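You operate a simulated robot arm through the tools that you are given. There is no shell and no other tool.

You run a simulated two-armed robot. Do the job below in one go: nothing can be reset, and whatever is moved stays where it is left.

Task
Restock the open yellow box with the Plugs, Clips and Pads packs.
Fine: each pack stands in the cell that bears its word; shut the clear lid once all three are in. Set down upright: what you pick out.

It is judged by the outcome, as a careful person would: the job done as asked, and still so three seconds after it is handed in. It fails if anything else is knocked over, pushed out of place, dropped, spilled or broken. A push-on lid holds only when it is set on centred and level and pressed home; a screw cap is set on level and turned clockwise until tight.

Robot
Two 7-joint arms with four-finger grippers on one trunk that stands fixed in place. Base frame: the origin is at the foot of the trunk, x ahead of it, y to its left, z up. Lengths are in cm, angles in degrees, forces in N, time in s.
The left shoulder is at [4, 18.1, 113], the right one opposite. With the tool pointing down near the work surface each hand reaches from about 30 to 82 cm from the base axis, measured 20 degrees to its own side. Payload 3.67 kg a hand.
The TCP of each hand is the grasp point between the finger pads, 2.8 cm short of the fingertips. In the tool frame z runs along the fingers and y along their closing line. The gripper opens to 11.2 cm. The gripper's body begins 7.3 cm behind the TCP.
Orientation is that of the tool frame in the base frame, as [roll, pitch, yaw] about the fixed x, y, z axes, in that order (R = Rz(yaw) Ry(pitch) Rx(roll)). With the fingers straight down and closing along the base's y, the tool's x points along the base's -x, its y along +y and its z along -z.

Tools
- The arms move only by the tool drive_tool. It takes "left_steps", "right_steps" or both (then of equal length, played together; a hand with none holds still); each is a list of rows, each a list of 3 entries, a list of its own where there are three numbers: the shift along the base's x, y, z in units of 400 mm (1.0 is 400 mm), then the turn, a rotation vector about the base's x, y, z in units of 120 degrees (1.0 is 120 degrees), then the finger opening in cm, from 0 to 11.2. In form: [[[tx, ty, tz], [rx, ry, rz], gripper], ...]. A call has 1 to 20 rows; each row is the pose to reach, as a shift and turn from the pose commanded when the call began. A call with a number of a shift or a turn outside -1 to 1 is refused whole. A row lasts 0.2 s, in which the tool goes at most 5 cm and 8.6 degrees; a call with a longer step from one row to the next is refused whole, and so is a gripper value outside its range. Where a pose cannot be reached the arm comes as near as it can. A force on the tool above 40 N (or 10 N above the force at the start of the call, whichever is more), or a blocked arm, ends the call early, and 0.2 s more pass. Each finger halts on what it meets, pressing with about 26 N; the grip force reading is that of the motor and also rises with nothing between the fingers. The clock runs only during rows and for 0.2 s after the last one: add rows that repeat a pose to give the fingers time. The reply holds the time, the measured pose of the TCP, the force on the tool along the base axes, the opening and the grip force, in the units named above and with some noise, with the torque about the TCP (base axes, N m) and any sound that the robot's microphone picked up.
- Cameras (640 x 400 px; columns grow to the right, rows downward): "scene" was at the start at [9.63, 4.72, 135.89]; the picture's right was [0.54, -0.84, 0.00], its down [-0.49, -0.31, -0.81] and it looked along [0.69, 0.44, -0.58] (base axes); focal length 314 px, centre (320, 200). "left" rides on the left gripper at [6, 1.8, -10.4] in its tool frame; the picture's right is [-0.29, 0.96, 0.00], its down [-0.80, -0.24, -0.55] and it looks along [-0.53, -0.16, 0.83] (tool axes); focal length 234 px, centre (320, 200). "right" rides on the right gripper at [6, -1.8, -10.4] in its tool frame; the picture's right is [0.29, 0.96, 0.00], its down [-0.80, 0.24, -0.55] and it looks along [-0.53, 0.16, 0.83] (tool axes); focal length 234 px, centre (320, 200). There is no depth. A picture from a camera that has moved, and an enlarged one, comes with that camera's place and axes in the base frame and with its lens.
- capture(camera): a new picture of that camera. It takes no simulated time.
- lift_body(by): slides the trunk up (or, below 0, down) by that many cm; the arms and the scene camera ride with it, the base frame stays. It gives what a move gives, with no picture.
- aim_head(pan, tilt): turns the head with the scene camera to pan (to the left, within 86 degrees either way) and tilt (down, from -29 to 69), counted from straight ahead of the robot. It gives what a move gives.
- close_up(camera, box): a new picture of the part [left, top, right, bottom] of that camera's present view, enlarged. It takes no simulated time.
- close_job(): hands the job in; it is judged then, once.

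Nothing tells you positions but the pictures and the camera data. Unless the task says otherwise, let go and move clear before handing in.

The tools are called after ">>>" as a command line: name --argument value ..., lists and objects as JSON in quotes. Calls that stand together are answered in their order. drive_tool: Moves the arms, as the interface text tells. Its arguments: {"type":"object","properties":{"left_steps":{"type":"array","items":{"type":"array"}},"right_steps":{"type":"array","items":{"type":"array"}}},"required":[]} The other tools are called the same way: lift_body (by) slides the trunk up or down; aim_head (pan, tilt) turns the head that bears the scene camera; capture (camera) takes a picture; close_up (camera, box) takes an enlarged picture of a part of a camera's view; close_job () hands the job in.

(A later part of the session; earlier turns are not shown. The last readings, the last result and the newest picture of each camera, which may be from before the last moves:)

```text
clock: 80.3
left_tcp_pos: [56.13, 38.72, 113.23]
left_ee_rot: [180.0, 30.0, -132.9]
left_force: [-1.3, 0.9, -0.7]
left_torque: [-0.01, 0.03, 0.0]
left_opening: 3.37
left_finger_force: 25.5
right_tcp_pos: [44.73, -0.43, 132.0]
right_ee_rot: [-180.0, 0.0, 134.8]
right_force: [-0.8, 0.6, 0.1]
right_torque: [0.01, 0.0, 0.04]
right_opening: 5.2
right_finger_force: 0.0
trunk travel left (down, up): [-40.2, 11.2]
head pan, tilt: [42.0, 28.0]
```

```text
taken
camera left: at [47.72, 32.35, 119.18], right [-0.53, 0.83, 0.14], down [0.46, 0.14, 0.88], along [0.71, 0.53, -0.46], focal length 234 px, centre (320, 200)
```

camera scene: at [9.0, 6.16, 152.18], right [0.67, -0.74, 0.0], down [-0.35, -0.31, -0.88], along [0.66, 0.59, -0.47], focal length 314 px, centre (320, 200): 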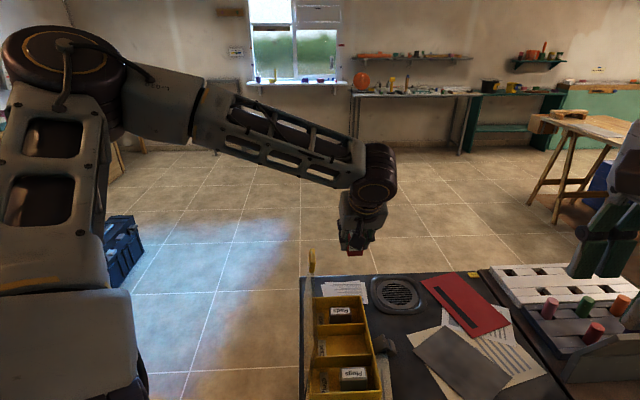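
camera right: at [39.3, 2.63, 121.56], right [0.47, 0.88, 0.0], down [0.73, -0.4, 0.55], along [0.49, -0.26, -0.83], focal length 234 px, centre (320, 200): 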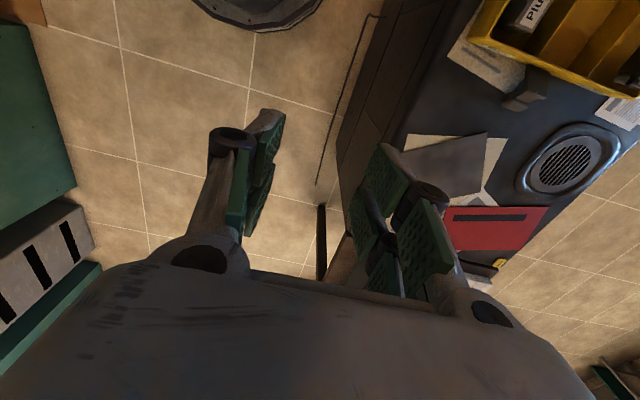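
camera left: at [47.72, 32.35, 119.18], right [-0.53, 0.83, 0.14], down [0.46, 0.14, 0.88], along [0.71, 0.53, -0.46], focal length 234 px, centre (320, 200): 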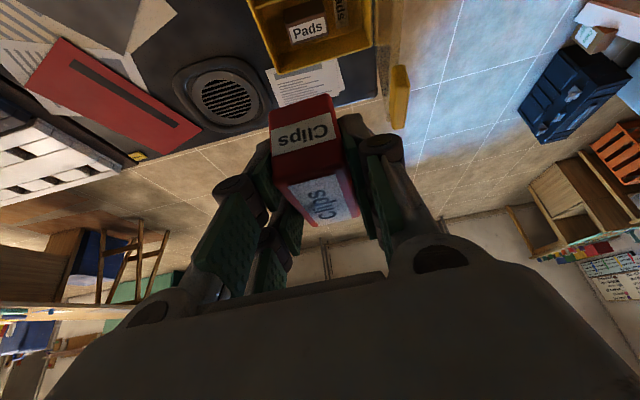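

Clips is over its cell. Lowering in stages: trunk first, then the arm.

>>> lift_body --by -20

>>> drive_tool --left_steps '[[[0, 0, -0.06], [0, 0, 0], 1.5], [[0, 0, -0.12], [0, 0, 0], 1.5], [[0, 0, -0.18], [0, 0, 0], 1.5], [[0, 0, -0.22], [0, 0, 0], 1.5], [[0, 0, -0.22], [0, 0, 0], 1.5]]'

>>> capture --camera "scene"

>>> close_up --camera "scene" --box '[260, 130, 430, 370]'

>>> capture --camera "left"

```text
clock: 82.5
left_tcp_pos: [56.11, 38.78, 93.36]
left_ee_rot: [180.0, 30.0, -132.9]
left_force: [-0.4, -0.7, -1.0]
left_torque: [0.02, 0.03, -0.02]
left_opening: 3.36
left_finger_force: 25.8
right_tcp_pos: [44.8, -0.37, 112.22]
right_ee_rot: [179.9, 0.0, 134.9]
right_force: [0.0, -0.4, -0.8]
right_torque: [0.0, 0.01, -0.01]
right_opening: 5.19
right_finger_force: 0.1
trunk travel left (down, up): [-20.2, 31.2]
head pan, tilt: [42.0, 28.0]
```

```text
clock: 83.7
left_tcp_pos: [56.17, 38.71, 84.47]
left_ee_rot: [180.0, 30.0, -133.0]
left_force: [0.7, 0.5, 0.9]
left_torque: [0.0, 0.01, 0.01]
left_opening: 3.37
left_finger_force: 25.5
right_tcp_pos: [44.77, -0.39, 112.22]
right_ee_rot: [179.9, 0.0, 134.8]
right_force: [-0.2, -0.7, 0.2]
right_torque: [-0.01, 0.03, 0.0]
right_opening: 5.22
right_finger_force: 0.1
trunk travel left (down, up): [-20.2, 31.2]
head pan, tilt: [42.0, 28.0]
```

```text
taken
camera scene: at [9.0, 6.07, 132.28], right [0.67, -0.74, 0.0], down [-0.35, -0.31, -0.88], along [0.66, 0.59, -0.47], focal length 314 px, centre (320, 200)
```

scene: 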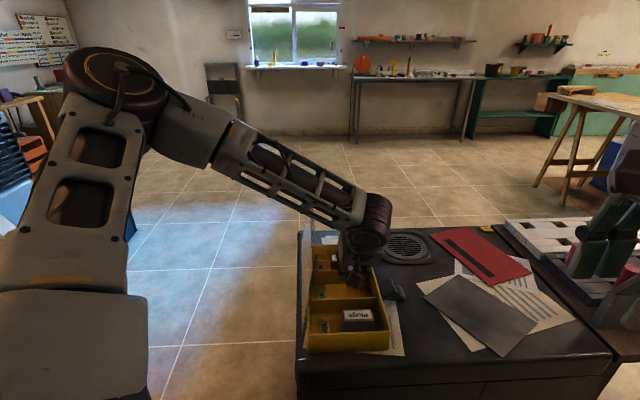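

```text
1.67 times, centred on (345, 250) of scene
camera zoom: at [9.0, 6.07, 132.28], right [0.67, -0.74, 0.0], down [-0.35, -0.31, -0.88], along [0.66, 0.59, -0.47], focal length 523 px, centre (278, 117)
```

zoom: 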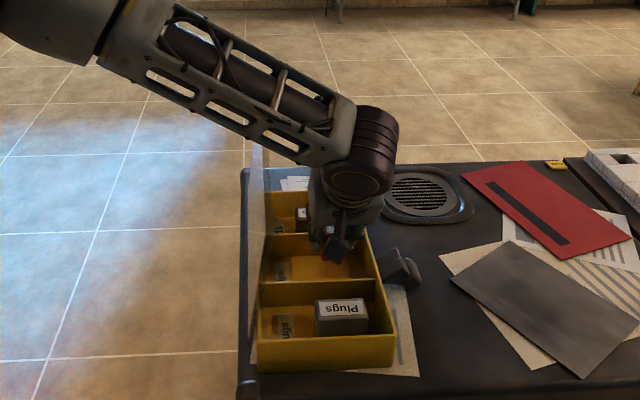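

```text
taken
camera left: at [47.77, 32.3, 90.53], right [-0.53, 0.84, 0.14], down [0.46, 0.14, 0.88], along [0.71, 0.53, -0.46], focal length 234 px, centre (320, 200)
```

left: 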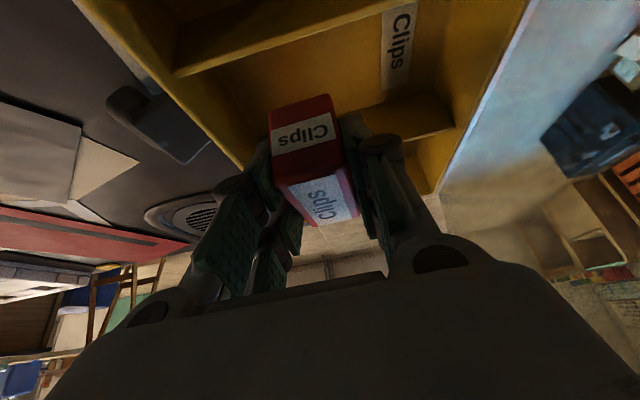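

>>> drive_tool --left_steps '[[[0, 0, -0.05], [0, 0, 0], 1.5], [[0, 0, -0.1], [0, 0, 0], 1.5], [[0, 0, -0.135], [0, 0, 0], 1.5], [[0, 0, -0.14], [0, 0, 0], 1.5], [[0, 0, -0.14], [0, 0, 0], 1.5]]'

>>> capture --camera "left"

>>> close_up --camera "scene" --box '[260, 130, 430, 370]'

```text
clock: 84.9
left_tcp_pos: [56.25, 38.61, 78.93]
left_ee_rot: [180.0, 30.1, -133.1]
left_force: [-0.2, 0.2, -0.5]
left_torque: [-0.03, 0.02, 0.03]
left_opening: 3.34
left_finger_force: 26.2
right_tcp_pos: [44.87, -0.33, 112.19]
right_ee_rot: [-180.0, 0.1, 134.9]
right_force: [0.2, 0.2, 0.0]
right_torque: [-0.01, 0.03, 0.0]
right_opening: 5.22
right_finger_force: 0.0
trunk travel left (down, up): [-20.2, 31.2]
head pan, tilt: [42.0, 28.0]
```

```text
taken
camera left: at [47.83, 32.25, 84.95], right [-0.53, 0.84, 0.14], down [0.46, 0.14, 0.88], along [0.71, 0.53, -0.46], focal length 234 px, centre (320, 200)
```

left: 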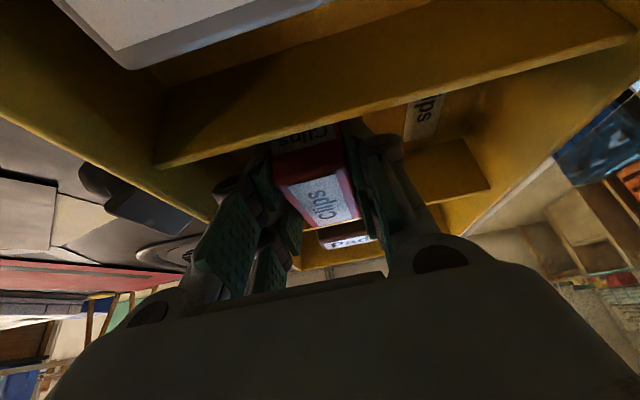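

```text
1.67 times, centred on (345, 250) of scene
camera zoom: at [9.02, 6.09, 132.28], right [0.67, -0.74, 0.0], down [-0.35, -0.31, -0.88], along [0.66, 0.59, -0.47], focal length 523 px, centre (278, 117)
```

zoom: 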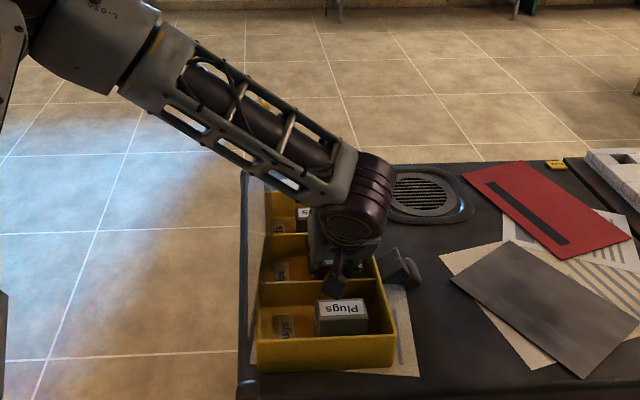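

>>> drive_tool --left_steps '[[[0, 0, -0.006], [0, 0, 0], 1.5], [[0, 0, -0.012], [0, 0, 0], 1.5], [[0, 0, -0.012], [0, 0, 0], 1.5]]'

```text
clock: 85.7
left_tcp_pos: [56.35, 38.66, 78.66]
left_ee_rot: [180.0, 30.1, -132.9]
left_force: [-0.4, 0.0, 3.2]
left_torque: [0.13, -0.1, 0.03]
left_opening: 3.36
left_finger_force: 26.1
right_tcp_pos: [44.8, -0.28, 112.2]
right_ee_rot: [180.0, 0.0, 135.0]
right_force: [-0.5, 0.1, -0.4]
right_torque: [0.01, -0.01, -0.02]
right_opening: 5.21
right_finger_force: 0.1
trunk travel left (down, up): [-20.2, 31.2]
head pan, tilt: [42.0, 28.0]
```

>>> drive_tool --left_steps '[[[0, 0, -0.003], [0, 0, 0], 1.5], [[0, 0, -0.003], [0, 0, 0], 1.5]]'

```text
clock: 86.3
left_tcp_pos: [56.31, 38.49, 78.64]
left_ee_rot: [-179.9, 30.0, -133.1]
left_force: [3.4, 0.2, 9.2]
left_torque: [0.17, -0.21, -0.04]
left_opening: 3.33
left_finger_force: 25.5
right_tcp_pos: [44.89, -0.52, 112.14]
right_ee_rot: [-180.0, 0.0, 134.9]
right_force: [-0.2, 0.2, 0.3]
right_torque: [-0.01, 0.03, 0.0]
right_opening: 5.21
right_finger_force: 0.0
trunk travel left (down, up): [-20.2, 31.2]
head pan, tilt: [42.0, 28.0]
```

Clips is on its cell floor. Open and withdraw straight up.

>>> drive_tool --left_steps '[[[0, 0, 0.002], [0, 0, 0], 1.5], [[0, 0, 0.003], [0, 0, 0], 4], [[0, 0, 0.003], [0, 0, 0], 5.4], [[0, 0, 0.003], [0, 0, 0], 5.4], [[0, 0, 0.03], [0, 0, 0], 5.4], [[0, 0, 0.08], [0, 0, 0], 5.4], [[0, 0, 0.16], [0, 0, 0], 5.4], [[0, 0, 0.25], [0, 0, 0], 5.4], [[0, 0, 0.35], [0, 0, 0], 5.4], [[0, 0, 0.45], [0, 0, 0], 5.4]]'

>>> capture --camera "left"

>>> close_up --camera "scene" --box '[270, 170, 430, 370]'

```text
clock: 88.5
left_tcp_pos: [56.0, 38.8, 96.39]
left_ee_rot: [180.0, 30.1, -132.9]
left_force: [0.2, -0.4, 0.0]
left_torque: [-0.02, 0.01, -0.02]
left_opening: 5.38
left_finger_force: 0.1
right_tcp_pos: [44.83, -0.43, 112.16]
right_ee_rot: [-180.0, 0.1, 134.9]
right_force: [0.4, -0.1, -0.3]
right_torque: [-0.01, -0.06, 0.0]
right_opening: 5.19
right_finger_force: 0.0
trunk travel left (down, up): [-20.2, 31.2]
head pan, tilt: [42.0, 28.0]
```

```text
taken
camera left: at [47.64, 32.43, 102.28], right [-0.53, 0.84, 0.14], down [0.46, 0.14, 0.88], along [0.71, 0.53, -0.46], focal length 234 px, centre (320, 200)
```

left: 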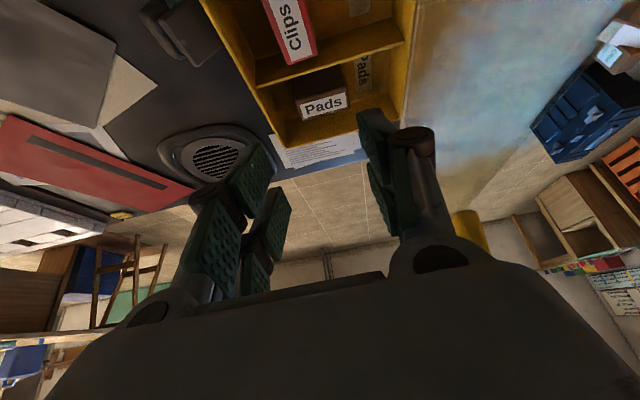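

```text
2.00 times, centred on (350, 270) of scene
camera zoom: at [8.96, 6.03, 132.29], right [0.67, -0.74, 0.0], down [-0.35, -0.31, -0.88], along [0.66, 0.59, -0.47], focal length 628 px, centre (260, 60)
```

zoom: 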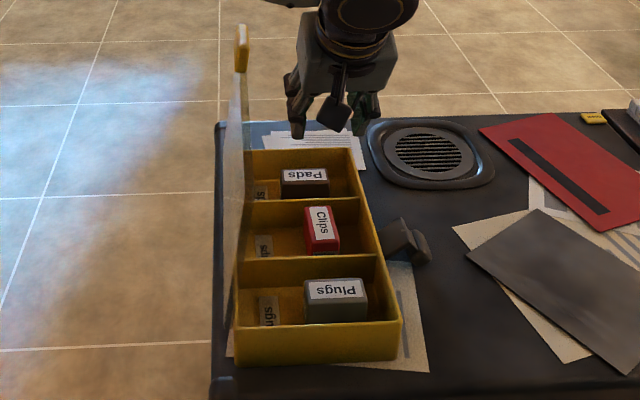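

All three packs stand upright in their own cells. Now the lid: I'll take the left hand up and over to the outside (left) of the lid, fingers closed, ready to push it shut.

>>> drive_tool --left_steps '[[[0, 0, 0.1], [0, 0, 0], 4], [[0, 0, 0.2], [-0.0458, 0.0426, 0], 2], [[0, 0, 0.3], [-0.0915, 0.0853, 0], 0], [[0, 0, 0.4], [-0.137, 0.128, 0], 0], [[0, 0, 0.48], [-0.183, 0.1705, 0], 0], [[0, 0, 0.48], [-0.183, 0.1705, 0], 0]]'

>>> drive_tool --left_steps '[[[-0.024, 0.027, 0], [0, 0, -0.07], 0], [[-0.048, 0.054, 0], [0, 0, -0.14], 0], [[-0.072, 0.081, 0], [0, 0, -0.21], 0], [[-0.096, 0.108, 0], [0, 0, -0.28], 0], [[-0.12, 0.135, 0], [0, 0, -0.35], 0], [[-0.144, 0.162, 0], [0, 0, -0.42], 0], [[-0.168, 0.189, 0], [0, 0, -0.49], 0], [[-0.192, 0.216, 0], [0, 0, -0.56], 0], [[-0.216, 0.243, 0], [0, 0, -0.63], 0], [[-0.24, 0.27, 0], [0, 0, -0.7], 0], [[-0.269, 0.295, 0], [0, 0, -0.767], 0], [[-0.269, 0.295, 0], [0, 0, -0.767], 0]]'

>>> capture --camera "scene"

>>> capture --camera "left"

```text
clock: 89.9
left_tcp_pos: [56.18, 38.89, 115.32]
left_ee_rot: [179.9, -0.1, -133.0]
left_force: [0.0, 0.4, 0.2]
left_torque: [-0.02, -0.03, 0.03]
left_opening: 0.0
left_finger_force: 26.3
right_tcp_pos: [44.82, -0.31, 112.22]
right_ee_rot: [-179.9, 0.0, 134.9]
right_force: [-0.2, 0.8, -0.8]
right_torque: [-0.02, -0.03, 0.01]
right_opening: 5.18
right_finger_force: 0.2
trunk travel left (down, up): [-20.2, 31.2]
head pan, tilt: [42.0, 28.0]
```

```text
clock: 92.5
left_tcp_pos: [45.34, 50.46, 115.47]
left_ee_rot: [179.9, 0.0, 134.9]
left_force: [1.0, -0.3, -0.3]
left_torque: [0.02, 0.03, 0.0]
left_opening: 0.02
left_finger_force: 26.1
right_tcp_pos: [44.84, -0.39, 112.09]
right_ee_rot: [180.0, 0.1, 134.9]
right_force: [0.7, 0.1, -0.2]
right_torque: [0.01, 0.0, 0.02]
right_opening: 5.19
right_finger_force: 0.1
trunk travel left (down, up): [-20.2, 31.2]
head pan, tilt: [42.0, 28.0]
```

```text
taken
camera scene: at [9.05, 6.05, 132.28], right [0.67, -0.74, 0.0], down [-0.35, -0.31, -0.88], along [0.66, 0.59, -0.47], focal length 314 px, centre (320, 200)
```

scene: 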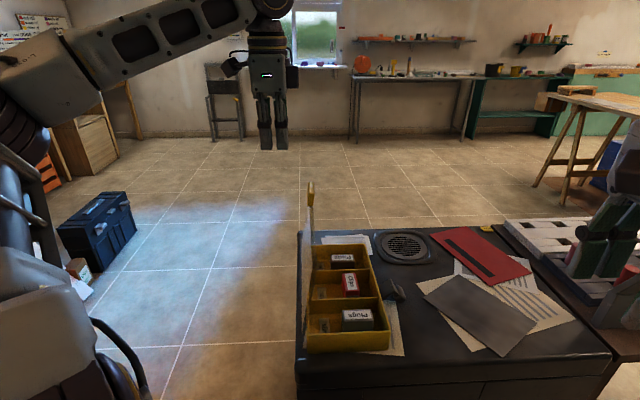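

```text
taken
camera left: at [42.44, 55.99, 125.87], right [0.88, 0.47, 0.0], down [0.39, -0.73, 0.55], along [0.26, -0.49, -0.83], focal length 234 px, centre (320, 200)
```

left: 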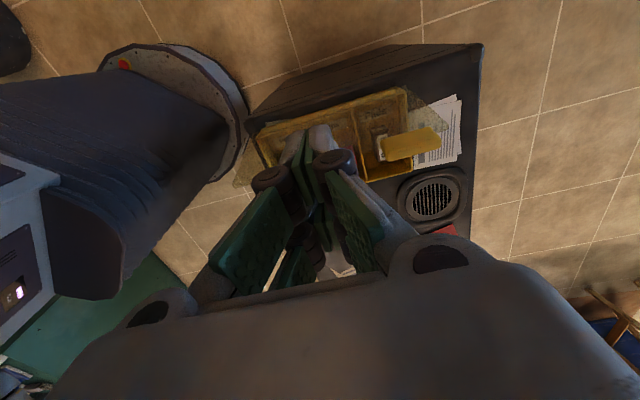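

>>> close_up --camera "scene" --box '[290, 170, 420, 360]'

>>> close_up --camera "scene" --box '[370, 265, 420, 315]'

>>> close_up --camera "left" --box '[230, 40, 490, 260]'

```text
2.11 times, centred on (355, 265) of scene
camera zoom: at [9.05, 6.05, 132.28], right [0.67, -0.74, 0.0], down [-0.35, -0.31, -0.88], along [0.66, 0.59, -0.47], focal length 661 px, centre (246, 63)
```

zoom: 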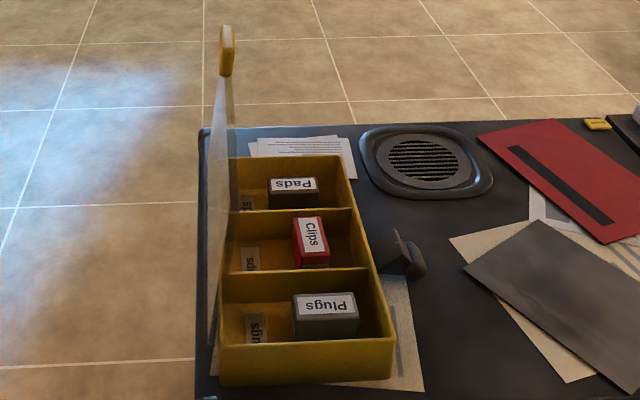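

```text
8.00 times, centred on (395, 290) of scene
camera zoom: at [9.05, 6.05, 132.28], right [0.67, -0.74, 0.0], down [-0.35, -0.31, -0.88], along [0.66, 0.59, -0.47], focal length 2511 px, centre (-280, -520)
```

zoom: 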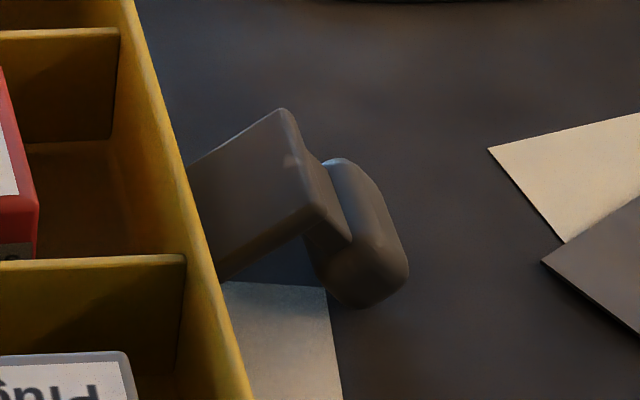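

```text
1.82 times, centred on (360, 150) of left
camera zoom: at [42.44, 55.99, 125.87], right [0.88, 0.47, 0.0], down [0.39, -0.73, 0.55], along [0.26, -0.49, -0.83], focal length 426 px, centre (247, 291)
```

zoom: 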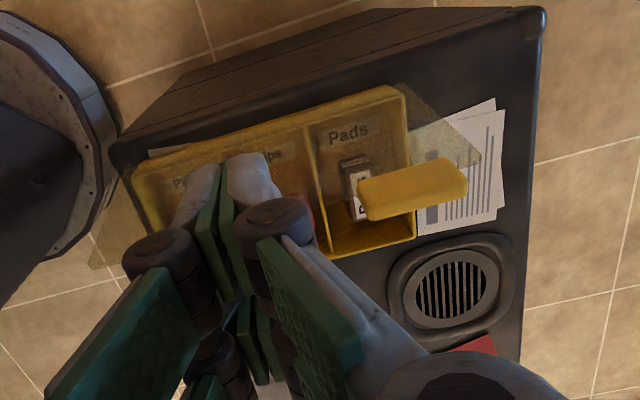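

The packs look right. I'll lower the closed fingers on the outer side of the lid, then push it over along its arc with the fingertips.

>>> drive_tool --left_steps '[[[0.01, -0.01, -0.11], [0, 0, 0], 0], [[0.02, -0.02, -0.22], [0, 0, 0], 0], [[0.03, -0.03, -0.33], [0, 0, 0], 0], [[0.0325, -0.0325, -0.44], [0, 0, 0], 0], [[0.0325, -0.0325, -0.54], [0, 0, 0], 0], [[0.0325, -0.0325, -0.572], [0, 0, 0], 0], [[0.0325, -0.0325, -0.572], [0, 0, 0], 0]]'

>>> capture --camera "scene"

>>> close_up --camera "scene" --box '[240, 130, 420, 350]'

>>> capture --camera "left"

```text
clock: 94.1
left_tcp_pos: [46.51, 49.27, 92.6]
left_ee_rot: [-180.0, 0.0, 135.0]
left_force: [0.4, 0.4, 0.6]
left_torque: [0.0, 0.0, 0.0]
left_opening: 0.0
left_finger_force: 26.1
right_tcp_pos: [44.76, -0.45, 112.13]
right_ee_rot: [-180.0, 0.0, 134.9]
right_force: [-0.2, 0.9, -0.6]
right_torque: [0.0, 0.01, -0.01]
right_opening: 5.21
right_finger_force: 0.1
trunk travel left (down, up): [-20.2, 31.2]
head pan, tilt: [42.0, 28.0]
```

```text
taken
camera scene: at [9.01, 6.09, 132.28], right [0.67, -0.74, 0.0], down [-0.35, -0.31, -0.88], along [0.66, 0.59, -0.47], focal length 314 px, centre (320, 200)
```

scene: 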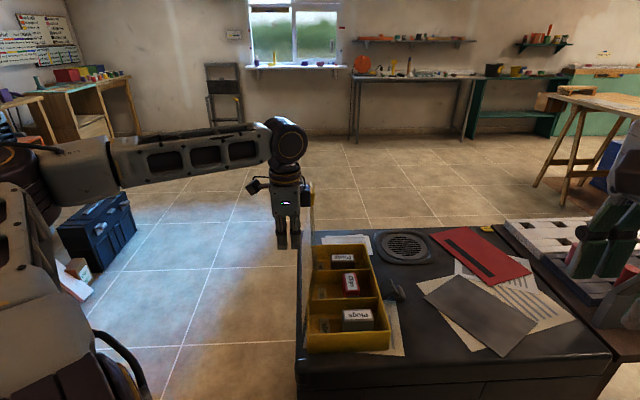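

```text
1.82 times, centred on (330, 240) of scene
camera zoom: at [9.01, 6.09, 132.28], right [0.67, -0.74, 0.0], down [-0.35, -0.31, -0.88], along [0.66, 0.59, -0.47], focal length 571 px, centre (302, 127)
```

zoom: 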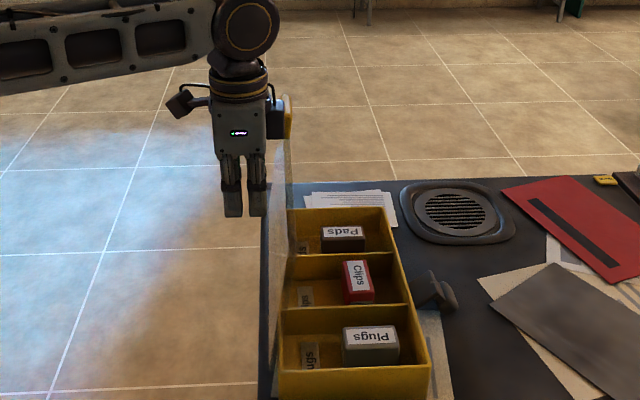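

```text
taken
camera left: at [43.5, 54.77, 102.97], right [0.88, 0.47, 0.0], down [0.39, -0.73, 0.55], along [0.26, -0.49, -0.83], focal length 234 px, centre (320, 200)
```

left: 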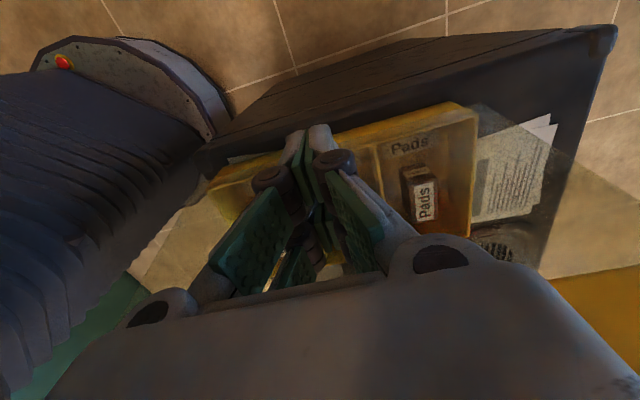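

>>> drive_tool --left_steps '[[[0.031, -0.031, 0], [0, 0, 0], 0], [[0.062, -0.062, 0], [0, 0, 0], 0], [[0.081, -0.081, -0.006], [0, 0, 0], 0], [[0.1, -0.1, -0.0125], [0, 0, 0], 0], [[0.1, -0.1, -0.0125], [0, 0, 0], 0]]'

>>> close_up --camera "scene" --box '[240, 130, 420, 350]'

>>> capture --camera "left"

```text
clock: 95.3
left_tcp_pos: [50.58, 45.18, 92.21]
left_ee_rot: [-180.0, 0.1, 134.9]
left_force: [-0.1, 0.9, -0.4]
left_torque: [-0.01, 0.03, 0.0]
left_opening: 0.0
left_finger_force: 25.8
right_tcp_pos: [44.77, -0.3, 112.21]
right_ee_rot: [-179.9, 0.1, 134.9]
right_force: [-0.3, -0.3, 1.4]
right_torque: [0.0, -0.01, 0.01]
right_opening: 5.22
right_finger_force: 0.1
trunk travel left (down, up): [-20.2, 31.2]
head pan, tilt: [42.0, 28.0]
```

```text
1.82 times, centred on (330, 240) of scene
camera zoom: at [8.99, 6.11, 132.28], right [0.67, -0.74, 0.0], down [-0.35, -0.31, -0.88], along [0.66, 0.59, -0.47], focal length 571 px, centre (302, 127)
```

zoom: 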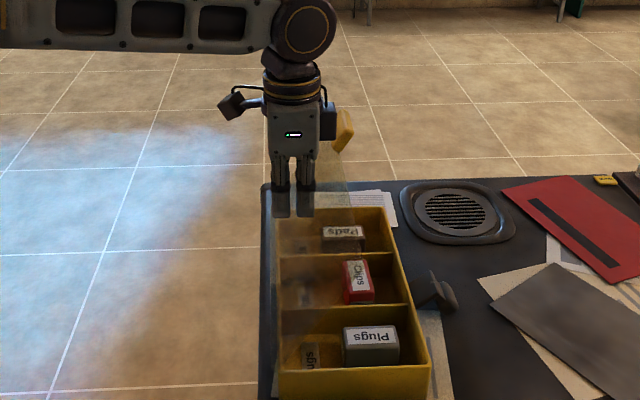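

```text
taken
camera left: at [47.66, 50.8, 102.55], right [0.88, 0.47, 0.0], down [0.39, -0.73, 0.55], along [0.26, -0.49, -0.83], focal length 234 px, centre (320, 200)
```

left: 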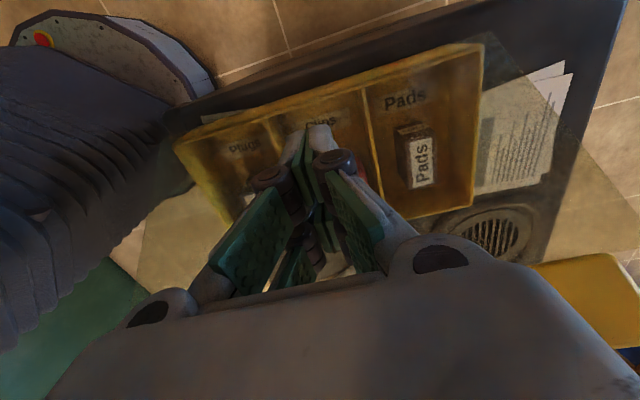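

The lid follows smoothly with almost no force. Continuing along the arc.

>>> drive_tool --left_steps '[[[0.02, -0.02, -0.016], [0, 0, 0], 0], [[0.0407, -0.0407, -0.035], [0, 0, 0], 0], [[0.06, -0.06, -0.057], [0, 0, 0], 0], [[0.0767, -0.0767, -0.081], [0, 0, 0], 0], [[0.091, -0.091, -0.11], [0, 0, 0], 0], [[0.1025, -0.1025, -0.14], [0, 0, 0], 0], [[0.1025, -0.1025, -0.14], [0, 0, 0], 0]]'

>>> close_up --camera "scene" --box '[240, 130, 420, 350]'

>>> capture --camera "left"

```text
clock: 96.9
left_tcp_pos: [54.93, 41.02, 86.53]
left_ee_rot: [180.0, 0.0, 135.0]
left_force: [-0.6, 1.1, -0.1]
left_torque: [0.02, -0.01, -0.01]
left_opening: 0.0
left_finger_force: 26.0
right_tcp_pos: [44.95, -0.53, 112.07]
right_ee_rot: [179.9, 0.0, 135.0]
right_force: [0.2, 0.1, 0.1]
right_torque: [-0.02, 0.02, -0.01]
right_opening: 5.19
right_finger_force: 0.0
trunk travel left (down, up): [-20.2, 31.2]
head pan, tilt: [42.0, 28.0]
```

```text
1.82 times, centred on (330, 240) of scene
camera zoom: at [8.99, 6.09, 132.28], right [0.67, -0.74, 0.0], down [-0.35, -0.31, -0.88], along [0.66, 0.59, -0.47], focal length 571 px, centre (302, 127)
```

zoom: 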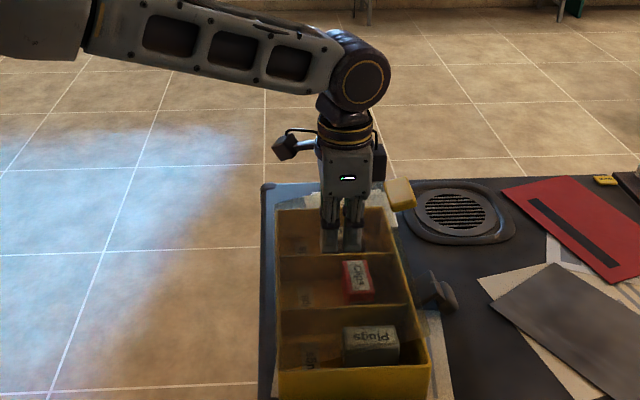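

```text
taken
camera left: at [52.04, 46.62, 96.81], right [0.88, 0.47, 0.0], down [0.39, -0.73, 0.55], along [0.26, -0.49, -0.83], focal length 234 px, centre (320, 200)
```

left: 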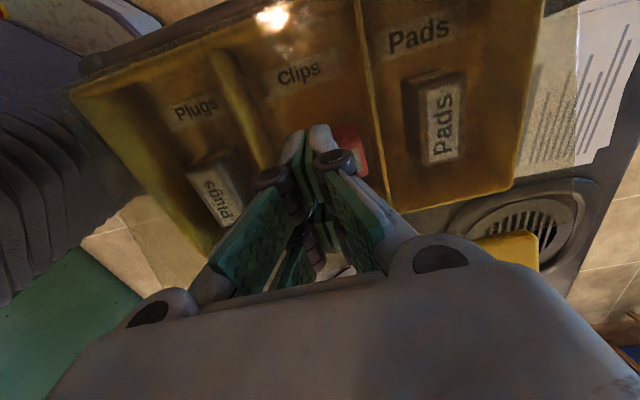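

>>> drive_tool --left_steps '[[[0.018, -0.018, -0.03], [0, 0, 0], 0], [[0.034, -0.034, -0.0575], [0, 0, 0], 0], [[0.046, -0.046, -0.08], [0, 0, 0], 0], [[0.055, -0.055, -0.092], [0, 0, 0], 0], [[0.055, -0.055, -0.092], [0, 0, 0], 0]]'

>>> close_up --camera "scene" --box '[240, 130, 420, 350]'

>>> capture --camera "left"

```text
clock: 98.1
left_tcp_pos: [56.71, 38.86, 83.23]
left_ee_rot: [179.7, 0.2, 135.0]
left_force: [-0.4, 11.9, 30.4]
left_torque: [0.7, 0.48, -0.12]
left_opening: 0.58
left_finger_force: 25.7
right_tcp_pos: [44.62, -0.37, 112.2]
right_ee_rot: [179.9, 0.1, 134.9]
right_force: [-0.8, -0.1, 0.4]
right_torque: [-0.03, 0.01, 0.02]
right_opening: 5.18
right_finger_force: 0.0
trunk travel left (down, up): [-20.2, 31.2]
head pan, tilt: [42.0, 28.0]
```

```text
1.82 times, centred on (330, 240) of scene
camera zoom: at [8.72, 6.04, 132.33], right [0.67, -0.74, 0.0], down [-0.35, -0.31, -0.88], along [0.66, 0.59, -0.47], focal length 571 px, centre (302, 127)
```

zoom: 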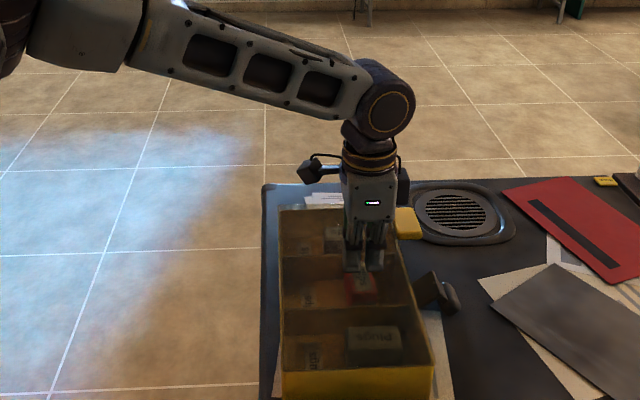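

```text
taken
camera left: at [53.79, 44.37, 93.6], right [0.88, 0.47, 0.01], down [0.39, -0.73, 0.56], along [0.27, -0.49, -0.83], focal length 234 px, centre (320, 200)
```

left: 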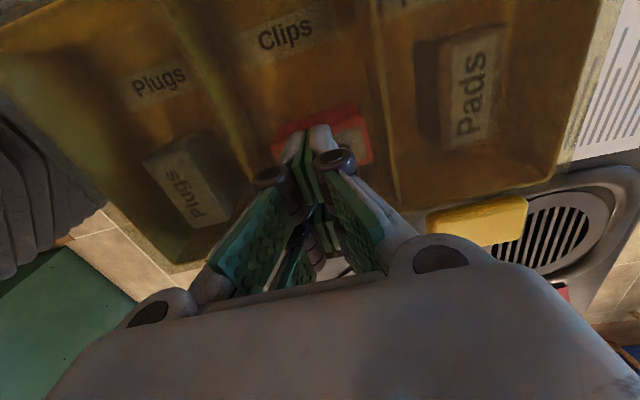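

The lid appears to be down, with firm contact. I'll back off slightly to see whether it stays closed.

>>> drive_tool --left_steps '[[[0, 0, 0.02], [0, 0, 0], 0], [[0, 0, 0.06], [0, 0, 0], 0], [[0, 0, 0.12], [0, 0, 0], 0], [[0, 0, 0.2], [0, 0, 0], 0], [[0, 0, 0.2], [0, 0, 0], 0]]'

>>> close_up --camera "scene" --box '[260, 180, 420, 360]'

>>> capture --camera "left"

```text
clock: 99.3
left_tcp_pos: [57.06, 38.81, 90.64]
left_ee_rot: [-179.9, -0.1, 135.0]
left_force: [-0.5, -0.1, -1.1]
left_torque: [-0.01, 0.01, -0.02]
left_opening: 0.01
left_finger_force: 25.7
right_tcp_pos: [44.88, -0.41, 112.12]
right_ee_rot: [180.0, -0.1, 135.0]
right_force: [0.3, 0.8, 0.4]
right_torque: [0.01, 0.02, 0.01]
right_opening: 5.2
right_finger_force: 0.1
trunk travel left (down, up): [-20.2, 31.2]
head pan, tilt: [42.0, 28.0]
```

```text
2.22 times, centred on (340, 270) of scene
camera zoom: at [9.05, 6.11, 132.27], right [0.67, -0.74, 0.0], down [-0.35, -0.31, -0.88], along [0.66, 0.59, -0.47], focal length 698 px, centre (276, 44)
```

zoom: 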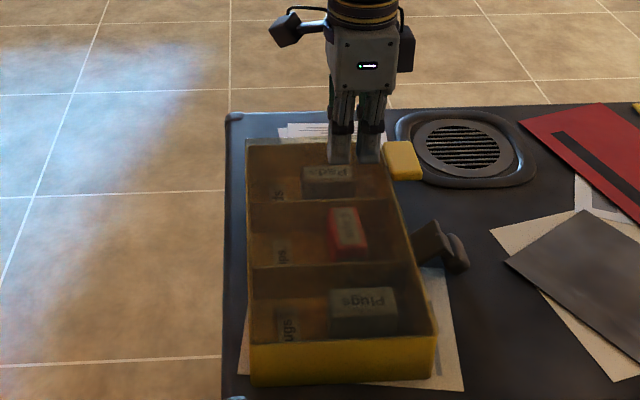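

```text
taken
camera left: at [54.02, 44.37, 101.08], right [0.88, 0.47, 0.0], down [0.39, -0.73, 0.55], along [0.26, -0.49, -0.83], focal length 234 px, centre (320, 200)
```

left: 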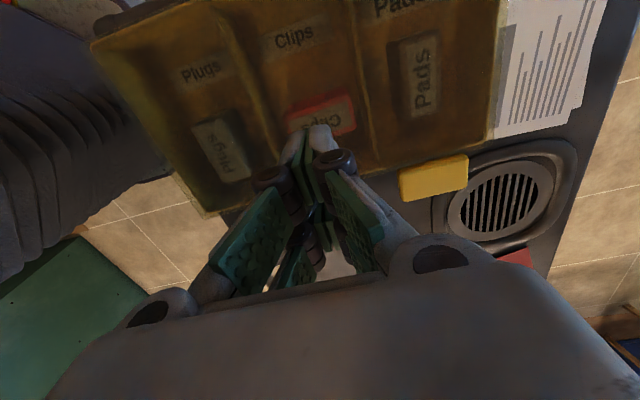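

The lid stays closed on its own. I'll move the left hand up and away, and bring the right hand's camera around to inspect the front edge and the latch.

>>> drive_tool --left_steps '[[[0, 0, 0.11], [0, 0, 0], 0], [[0, 0, 0.22], [0, 0, 0], 0], [[0, 0, 0.33], [0, 0, 0], 0], [[-0.03, 0.05, 0.4], [0, 0, 0], 2], [[-0.1, 0.12, 0.45], [0, 0, 0], 4], [[-0.17, 0.19, 0.5], [0, 0, 0], 6], [[-0.25, 0.26, 0.5], [0, 0, 0], 6], [[-0.33, 0.33, 0.5], [0, 0, 0], 6], [[-0.4, 0.38, 0.5], [0, 0, 0], 6]]' --right_steps '[[[0, 0, 0], [0, 0, 0.07], 5], [[0, 0, 0], [0, 0, 0.14], 4], [[0, 0, 0], [0, 0, 0.21], 3], [[0, 0, 0], [0, 0, 0.28], 2], [[0, 0, 0], [0, 0, 0.35], 1], [[0, 0, 0], [0, 0, 0.42], 0], [[0, 0, 0], [0, 0, 0.49], 0], [[0, 0, 0], [0, 0, 0.56], 0], [[0, 0, 0], [0, 0, 0.63], 0]]'

>>> close_up --camera "scene" --box '[270, 200, 420, 360]'

>>> capture --camera "right"

```text
clock: 101.3
left_tcp_pos: [40.83, 54.02, 111.29]
left_ee_rot: [-180.0, 0.0, 135.0]
left_force: [-0.8, 0.4, -0.5]
left_torque: [0.0, 0.01, 0.02]
left_opening: 6.01
left_finger_force: 0.0
right_tcp_pos: [44.78, -0.37, 112.04]
right_ee_rot: [-179.9, 0.0, -149.3]
right_force: [0.3, -0.6, 0.2]
right_torque: [-0.02, -0.03, 0.0]
right_opening: 0.0
right_finger_force: 26.3
trunk travel left (down, up): [-20.2, 31.2]
head pan, tilt: [42.0, 28.0]
```

```text
2.50 times, centred on (345, 280) of scene
camera zoom: at [9.02, 6.16, 132.28], right [0.67, -0.74, 0.0], down [-0.35, -0.31, -0.88], along [0.66, 0.59, -0.47], focal length 785 px, centre (258, 0)
```

zoom: 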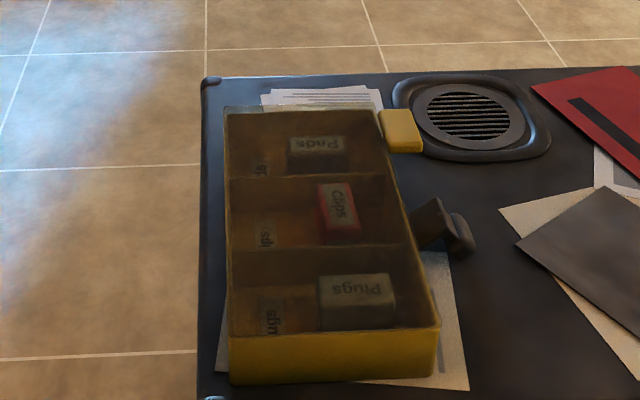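

```text
taken
camera right: at [40.55, -4.85, 122.54], right [-0.74, 0.68, 0.0], down [0.56, 0.61, 0.55], along [0.37, 0.41, -0.83], focal length 234 px, centre (320, 200)
```

right: 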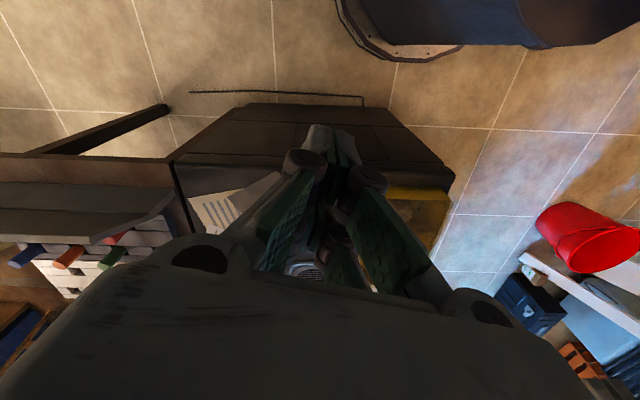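

>>> drive_tool --right_steps '[[[0.05, 0.05, -0.05], [0, 0, 0.06], 0], [[0.11, 0.1, -0.11], [0, 0, 0.12], 0], [[0.17, 0.16, -0.17], [0, 0, 0.18], 0], [[0.23, 0.22, -0.23], [0, 0, 0.24], 0], [[0.29, 0.28, -0.29], [0, 0, 0.3], 0], [[0.36, 0.34, -0.35], [0, 0, 0.36], 0], [[0.43, 0.4, -0.42], [0, 0, 0.4], 0], [[0.43, 0.4, -0.42], [0, 0, 0.4], 0]]'

>>> capture --camera "right"

>>> capture --camera "scene"

```text
clock: 103.1
left_tcp_pos: [40.9, 53.95, 111.39]
left_ee_rot: [-180.0, 0.0, 135.0]
left_force: [-0.5, 0.5, -0.4]
left_torque: [-0.01, -0.01, 0.02]
left_opening: 5.97
left_finger_force: 0.1
right_tcp_pos: [54.68, 8.94, 102.22]
right_ee_rot: [180.0, 0.0, -118.9]
right_force: [1.2, 0.5, -0.1]
right_torque: [0.0, 0.01, 0.02]
right_opening: 0.01
right_finger_force: 26.2
right hand out of reach, approached as far as the arm can: row 5, 6, 7, 8
trunk travel left (down, up): [-20.2, 31.2]
head pan, tilt: [42.0, 28.0]
```

```text
taken
camera right: at [53.39, 3.01, 112.63], right [-0.98, 0.21, 0.0], down [0.17, 0.81, 0.55], along [0.12, 0.54, -0.83], focal length 234 px, centre (320, 200)
```

right: 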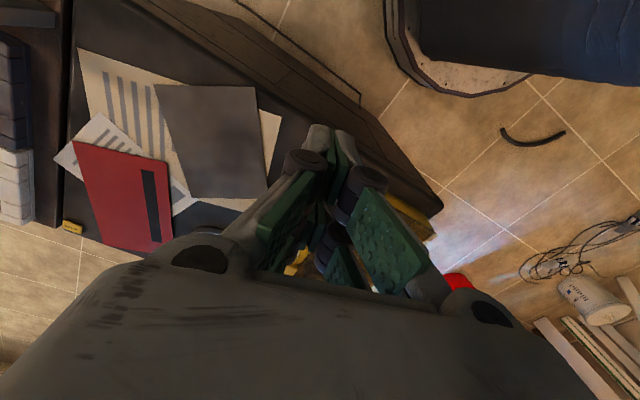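

```text
taken
camera scene: at [9.0, 6.07, 132.28], right [0.67, -0.74, 0.0], down [-0.35, -0.31, -0.88], along [0.66, 0.59, -0.47], focal length 314 px, centre (320, 200)
```

scene: 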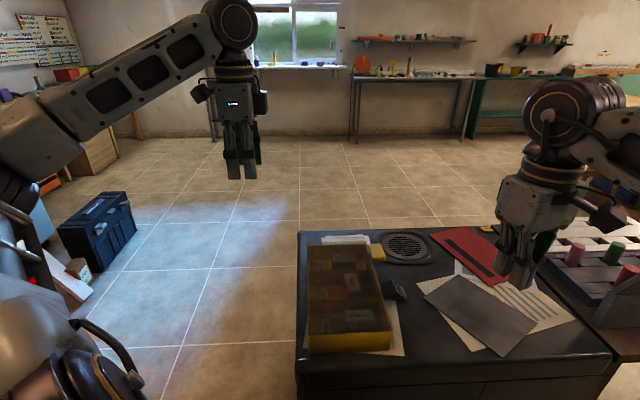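

The wrist's yaw limit is near -119°; I'll stay at -125° and open the fingers to get an unobstructed look at the latch.

>>> drive_tool --right_steps '[[[0.05, 0.06, -0.04], [0, 0, -0.05], 3], [[0.1, 0.12, -0.08], [0, 0, -0.05], 6], [[0.15, 0.18, -0.12], [0, 0, -0.05], 9], [[0.1825, 0.225, -0.15], [0, 0, -0.05], 11], [[0.1825, 0.225, -0.15], [0, 0, -0.05], 11]]'

>>> capture --camera "right"

>>> close_up --camera "right" --box '[240, 120, 460, 280]'

```text
clock: 104.3
left_tcp_pos: [40.88, 53.98, 111.21]
left_ee_rot: [180.0, 0.0, 135.0]
left_force: [0.2, -0.3, 0.4]
left_torque: [0.04, -0.01, 0.0]
left_opening: 6.0
left_finger_force: 0.1
right_tcp_pos: [58.9, 13.76, 99.54]
right_ee_rot: [179.9, 0.0, -124.9]
right_force: [-0.7, -0.1, 0.6]
right_torque: [0.03, 0.0, -0.02]
right_opening: 10.99
right_finger_force: 0.1
right hand out of reach, approached as far as the arm can: row 3, 4, 5
trunk travel left (down, up): [-20.2, 31.2]
head pan, tilt: [42.0, 28.0]
```

```text
taken
camera right: at [56.97, 7.89, 109.95], right [-0.95, 0.31, 0.0], down [0.26, 0.79, 0.55], along [0.17, 0.53, -0.83], focal length 234 px, centre (320, 200)
```

right: 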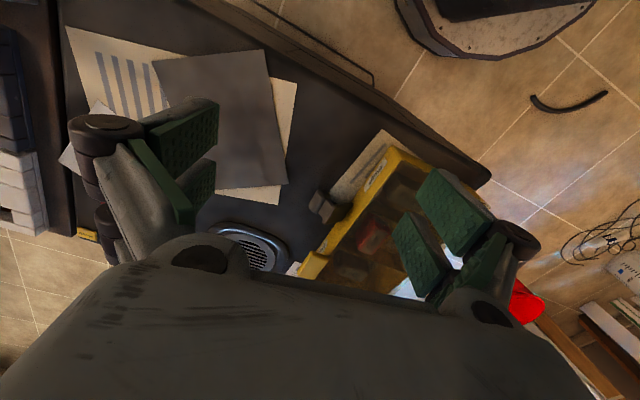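

```text
2.50 times, centred on (350, 200) of right
camera zoom: at [56.97, 7.89, 109.95], right [-0.95, 0.31, 0.0], down [0.26, 0.79, 0.55], along [0.17, 0.53, -0.83], focal length 585 px, centre (245, 200)
```

zoom: 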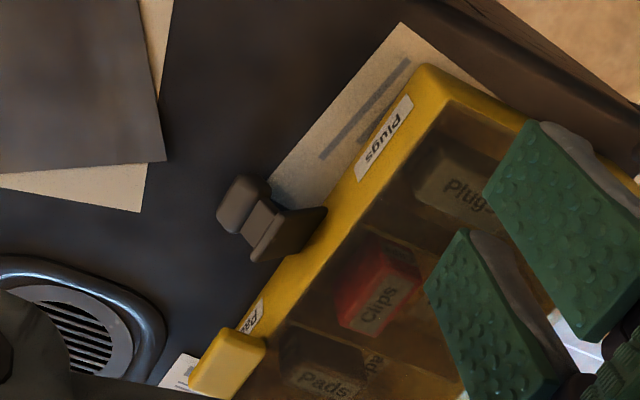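

>>> close_up --camera "right" --box '[305, 175, 385, 225]'

>>> close_up --camera "scene" --box '[370, 235, 420, 315]'

>>> close_up --camera "scene" --box '[295, 230, 400, 310]'

```text
8.00 times, centred on (345, 200) of right
camera zoom: at [56.97, 7.89, 109.95], right [-0.95, 0.31, 0.0], down [0.26, 0.79, 0.55], along [0.17, 0.53, -0.83], focal length 1873 px, centre (120, 200)
```

zoom: 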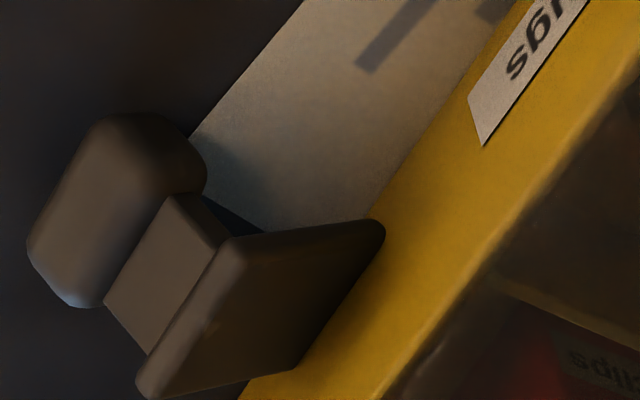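

```text
5.00 times, centred on (395, 275) of scene
camera zoom: at [9.0, 6.08, 132.28], right [0.67, -0.74, 0.0], down [-0.35, -0.31, -0.88], along [0.66, 0.59, -0.47], focal length 1570 px, centre (-55, -175)
```

zoom: 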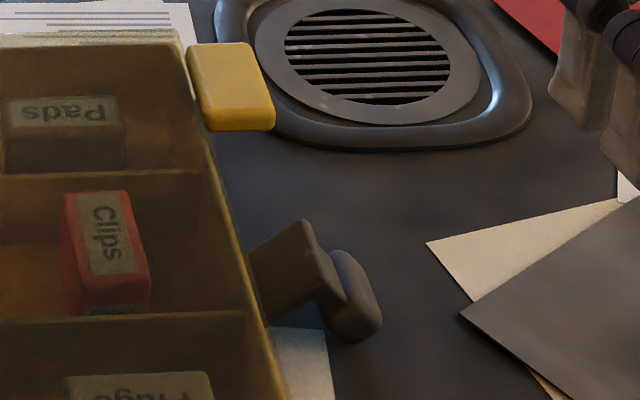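

```text
5.00 times, centred on (348, 270) of scene
camera zoom: at [9.0, 6.08, 132.28], right [0.67, -0.74, 0.0], down [-0.35, -0.31, -0.88], along [0.66, 0.59, -0.47], focal length 1570 px, centre (182, -150)
```

zoom: 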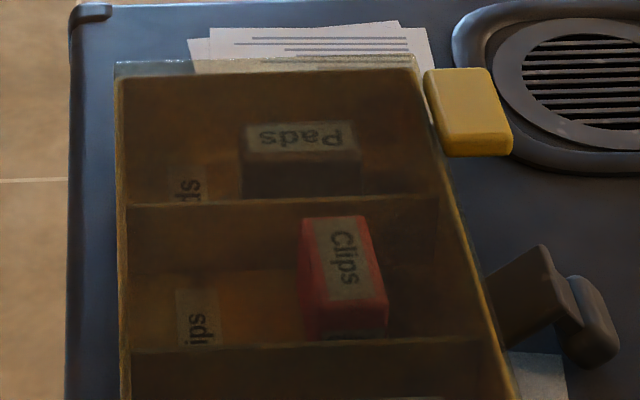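

The lid is down and flush-looking. To judge the grey catch better, I'll tilt the right hand so its camera sees the box's front face from lower down.

>>> drive_tool --right_steps '[[[0, 0, 0], [0.048, -0.0335, 0], 11], [[0, 0, -0.03], [0.0955, -0.067, 0], 11], [[0, 0, -0.08], [0.143, -0.1, 0], 11], [[0, 0, -0.14], [0.191, -0.134, 0], 11], [[0, 0, -0.22], [0.191, -0.134, 0], 11], [[0, 0, -0.3], [0.191, -0.134, 0], 11], [[0, 0, -0.3], [0.191, -0.134, 0], 11]]'

>>> capture --camera "right"

```text
clock: 105.9
left_tcp_pos: [40.78, 54.02, 111.39]
left_ee_rot: [-180.0, 0.0, 135.1]
left_force: [0.2, 0.4, 0.6]
left_torque: [-0.01, 0.0, -0.01]
left_opening: 6.01
left_finger_force: 0.1
right_tcp_pos: [58.98, 13.52, 87.69]
right_ee_rot: [-179.9, 27.9, -124.9]
right_force: [0.0, 0.0, 0.6]
right_torque: [-0.02, -0.02, -0.02]
right_opening: 11.0
right_finger_force: 0.1
trunk travel left (down, up): [-20.2, 31.2]
head pan, tilt: [42.0, 28.0]
```

```text
taken
camera right: at [54.6, 4.24, 94.04], right [-0.93, 0.34, -0.14], down [0.06, 0.5, 0.86], along [0.36, 0.8, -0.49], focal length 234 px, centre (320, 200)
```

right: 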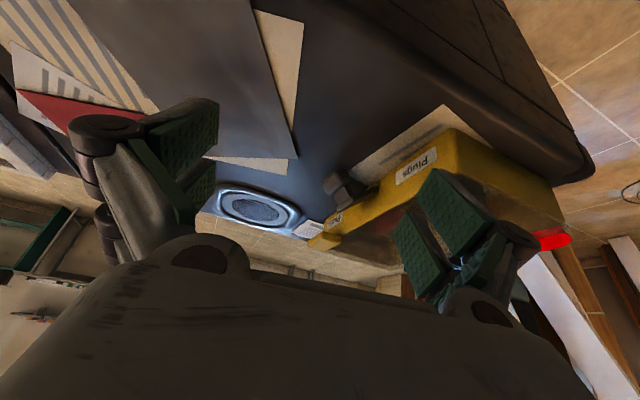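

>>> close_up --camera "right" --box '[300, 120, 440, 260]'

>>> close_up --camera "right" --box '[310, 155, 390, 215]'

```text
2.86 times, centred on (370, 190) of right
camera zoom: at [54.6, 4.24, 94.04], right [-0.93, 0.34, -0.14], down [0.06, 0.5, 0.86], along [0.36, 0.8, -0.49], focal length 669 px, centre (177, 229)
```

zoom: 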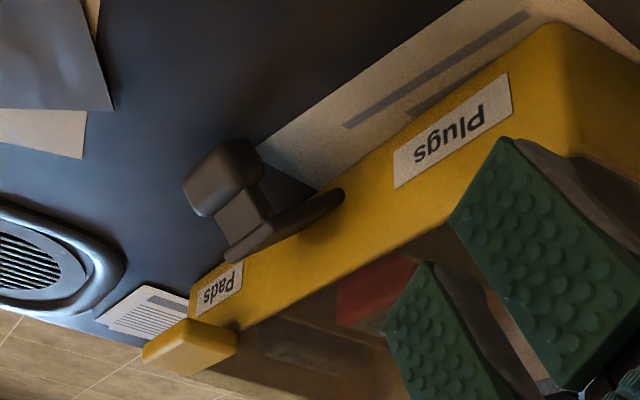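

```text
6.67 times, centred on (350, 185) of right
camera zoom: at [54.6, 4.24, 94.04], right [-0.93, 0.34, -0.14], down [0.06, 0.5, 0.86], along [0.36, 0.8, -0.49], focal length 1561 px, centre (120, 300)
```

zoom: 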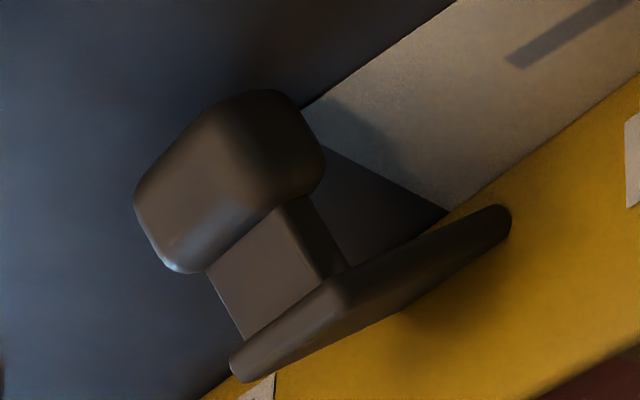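

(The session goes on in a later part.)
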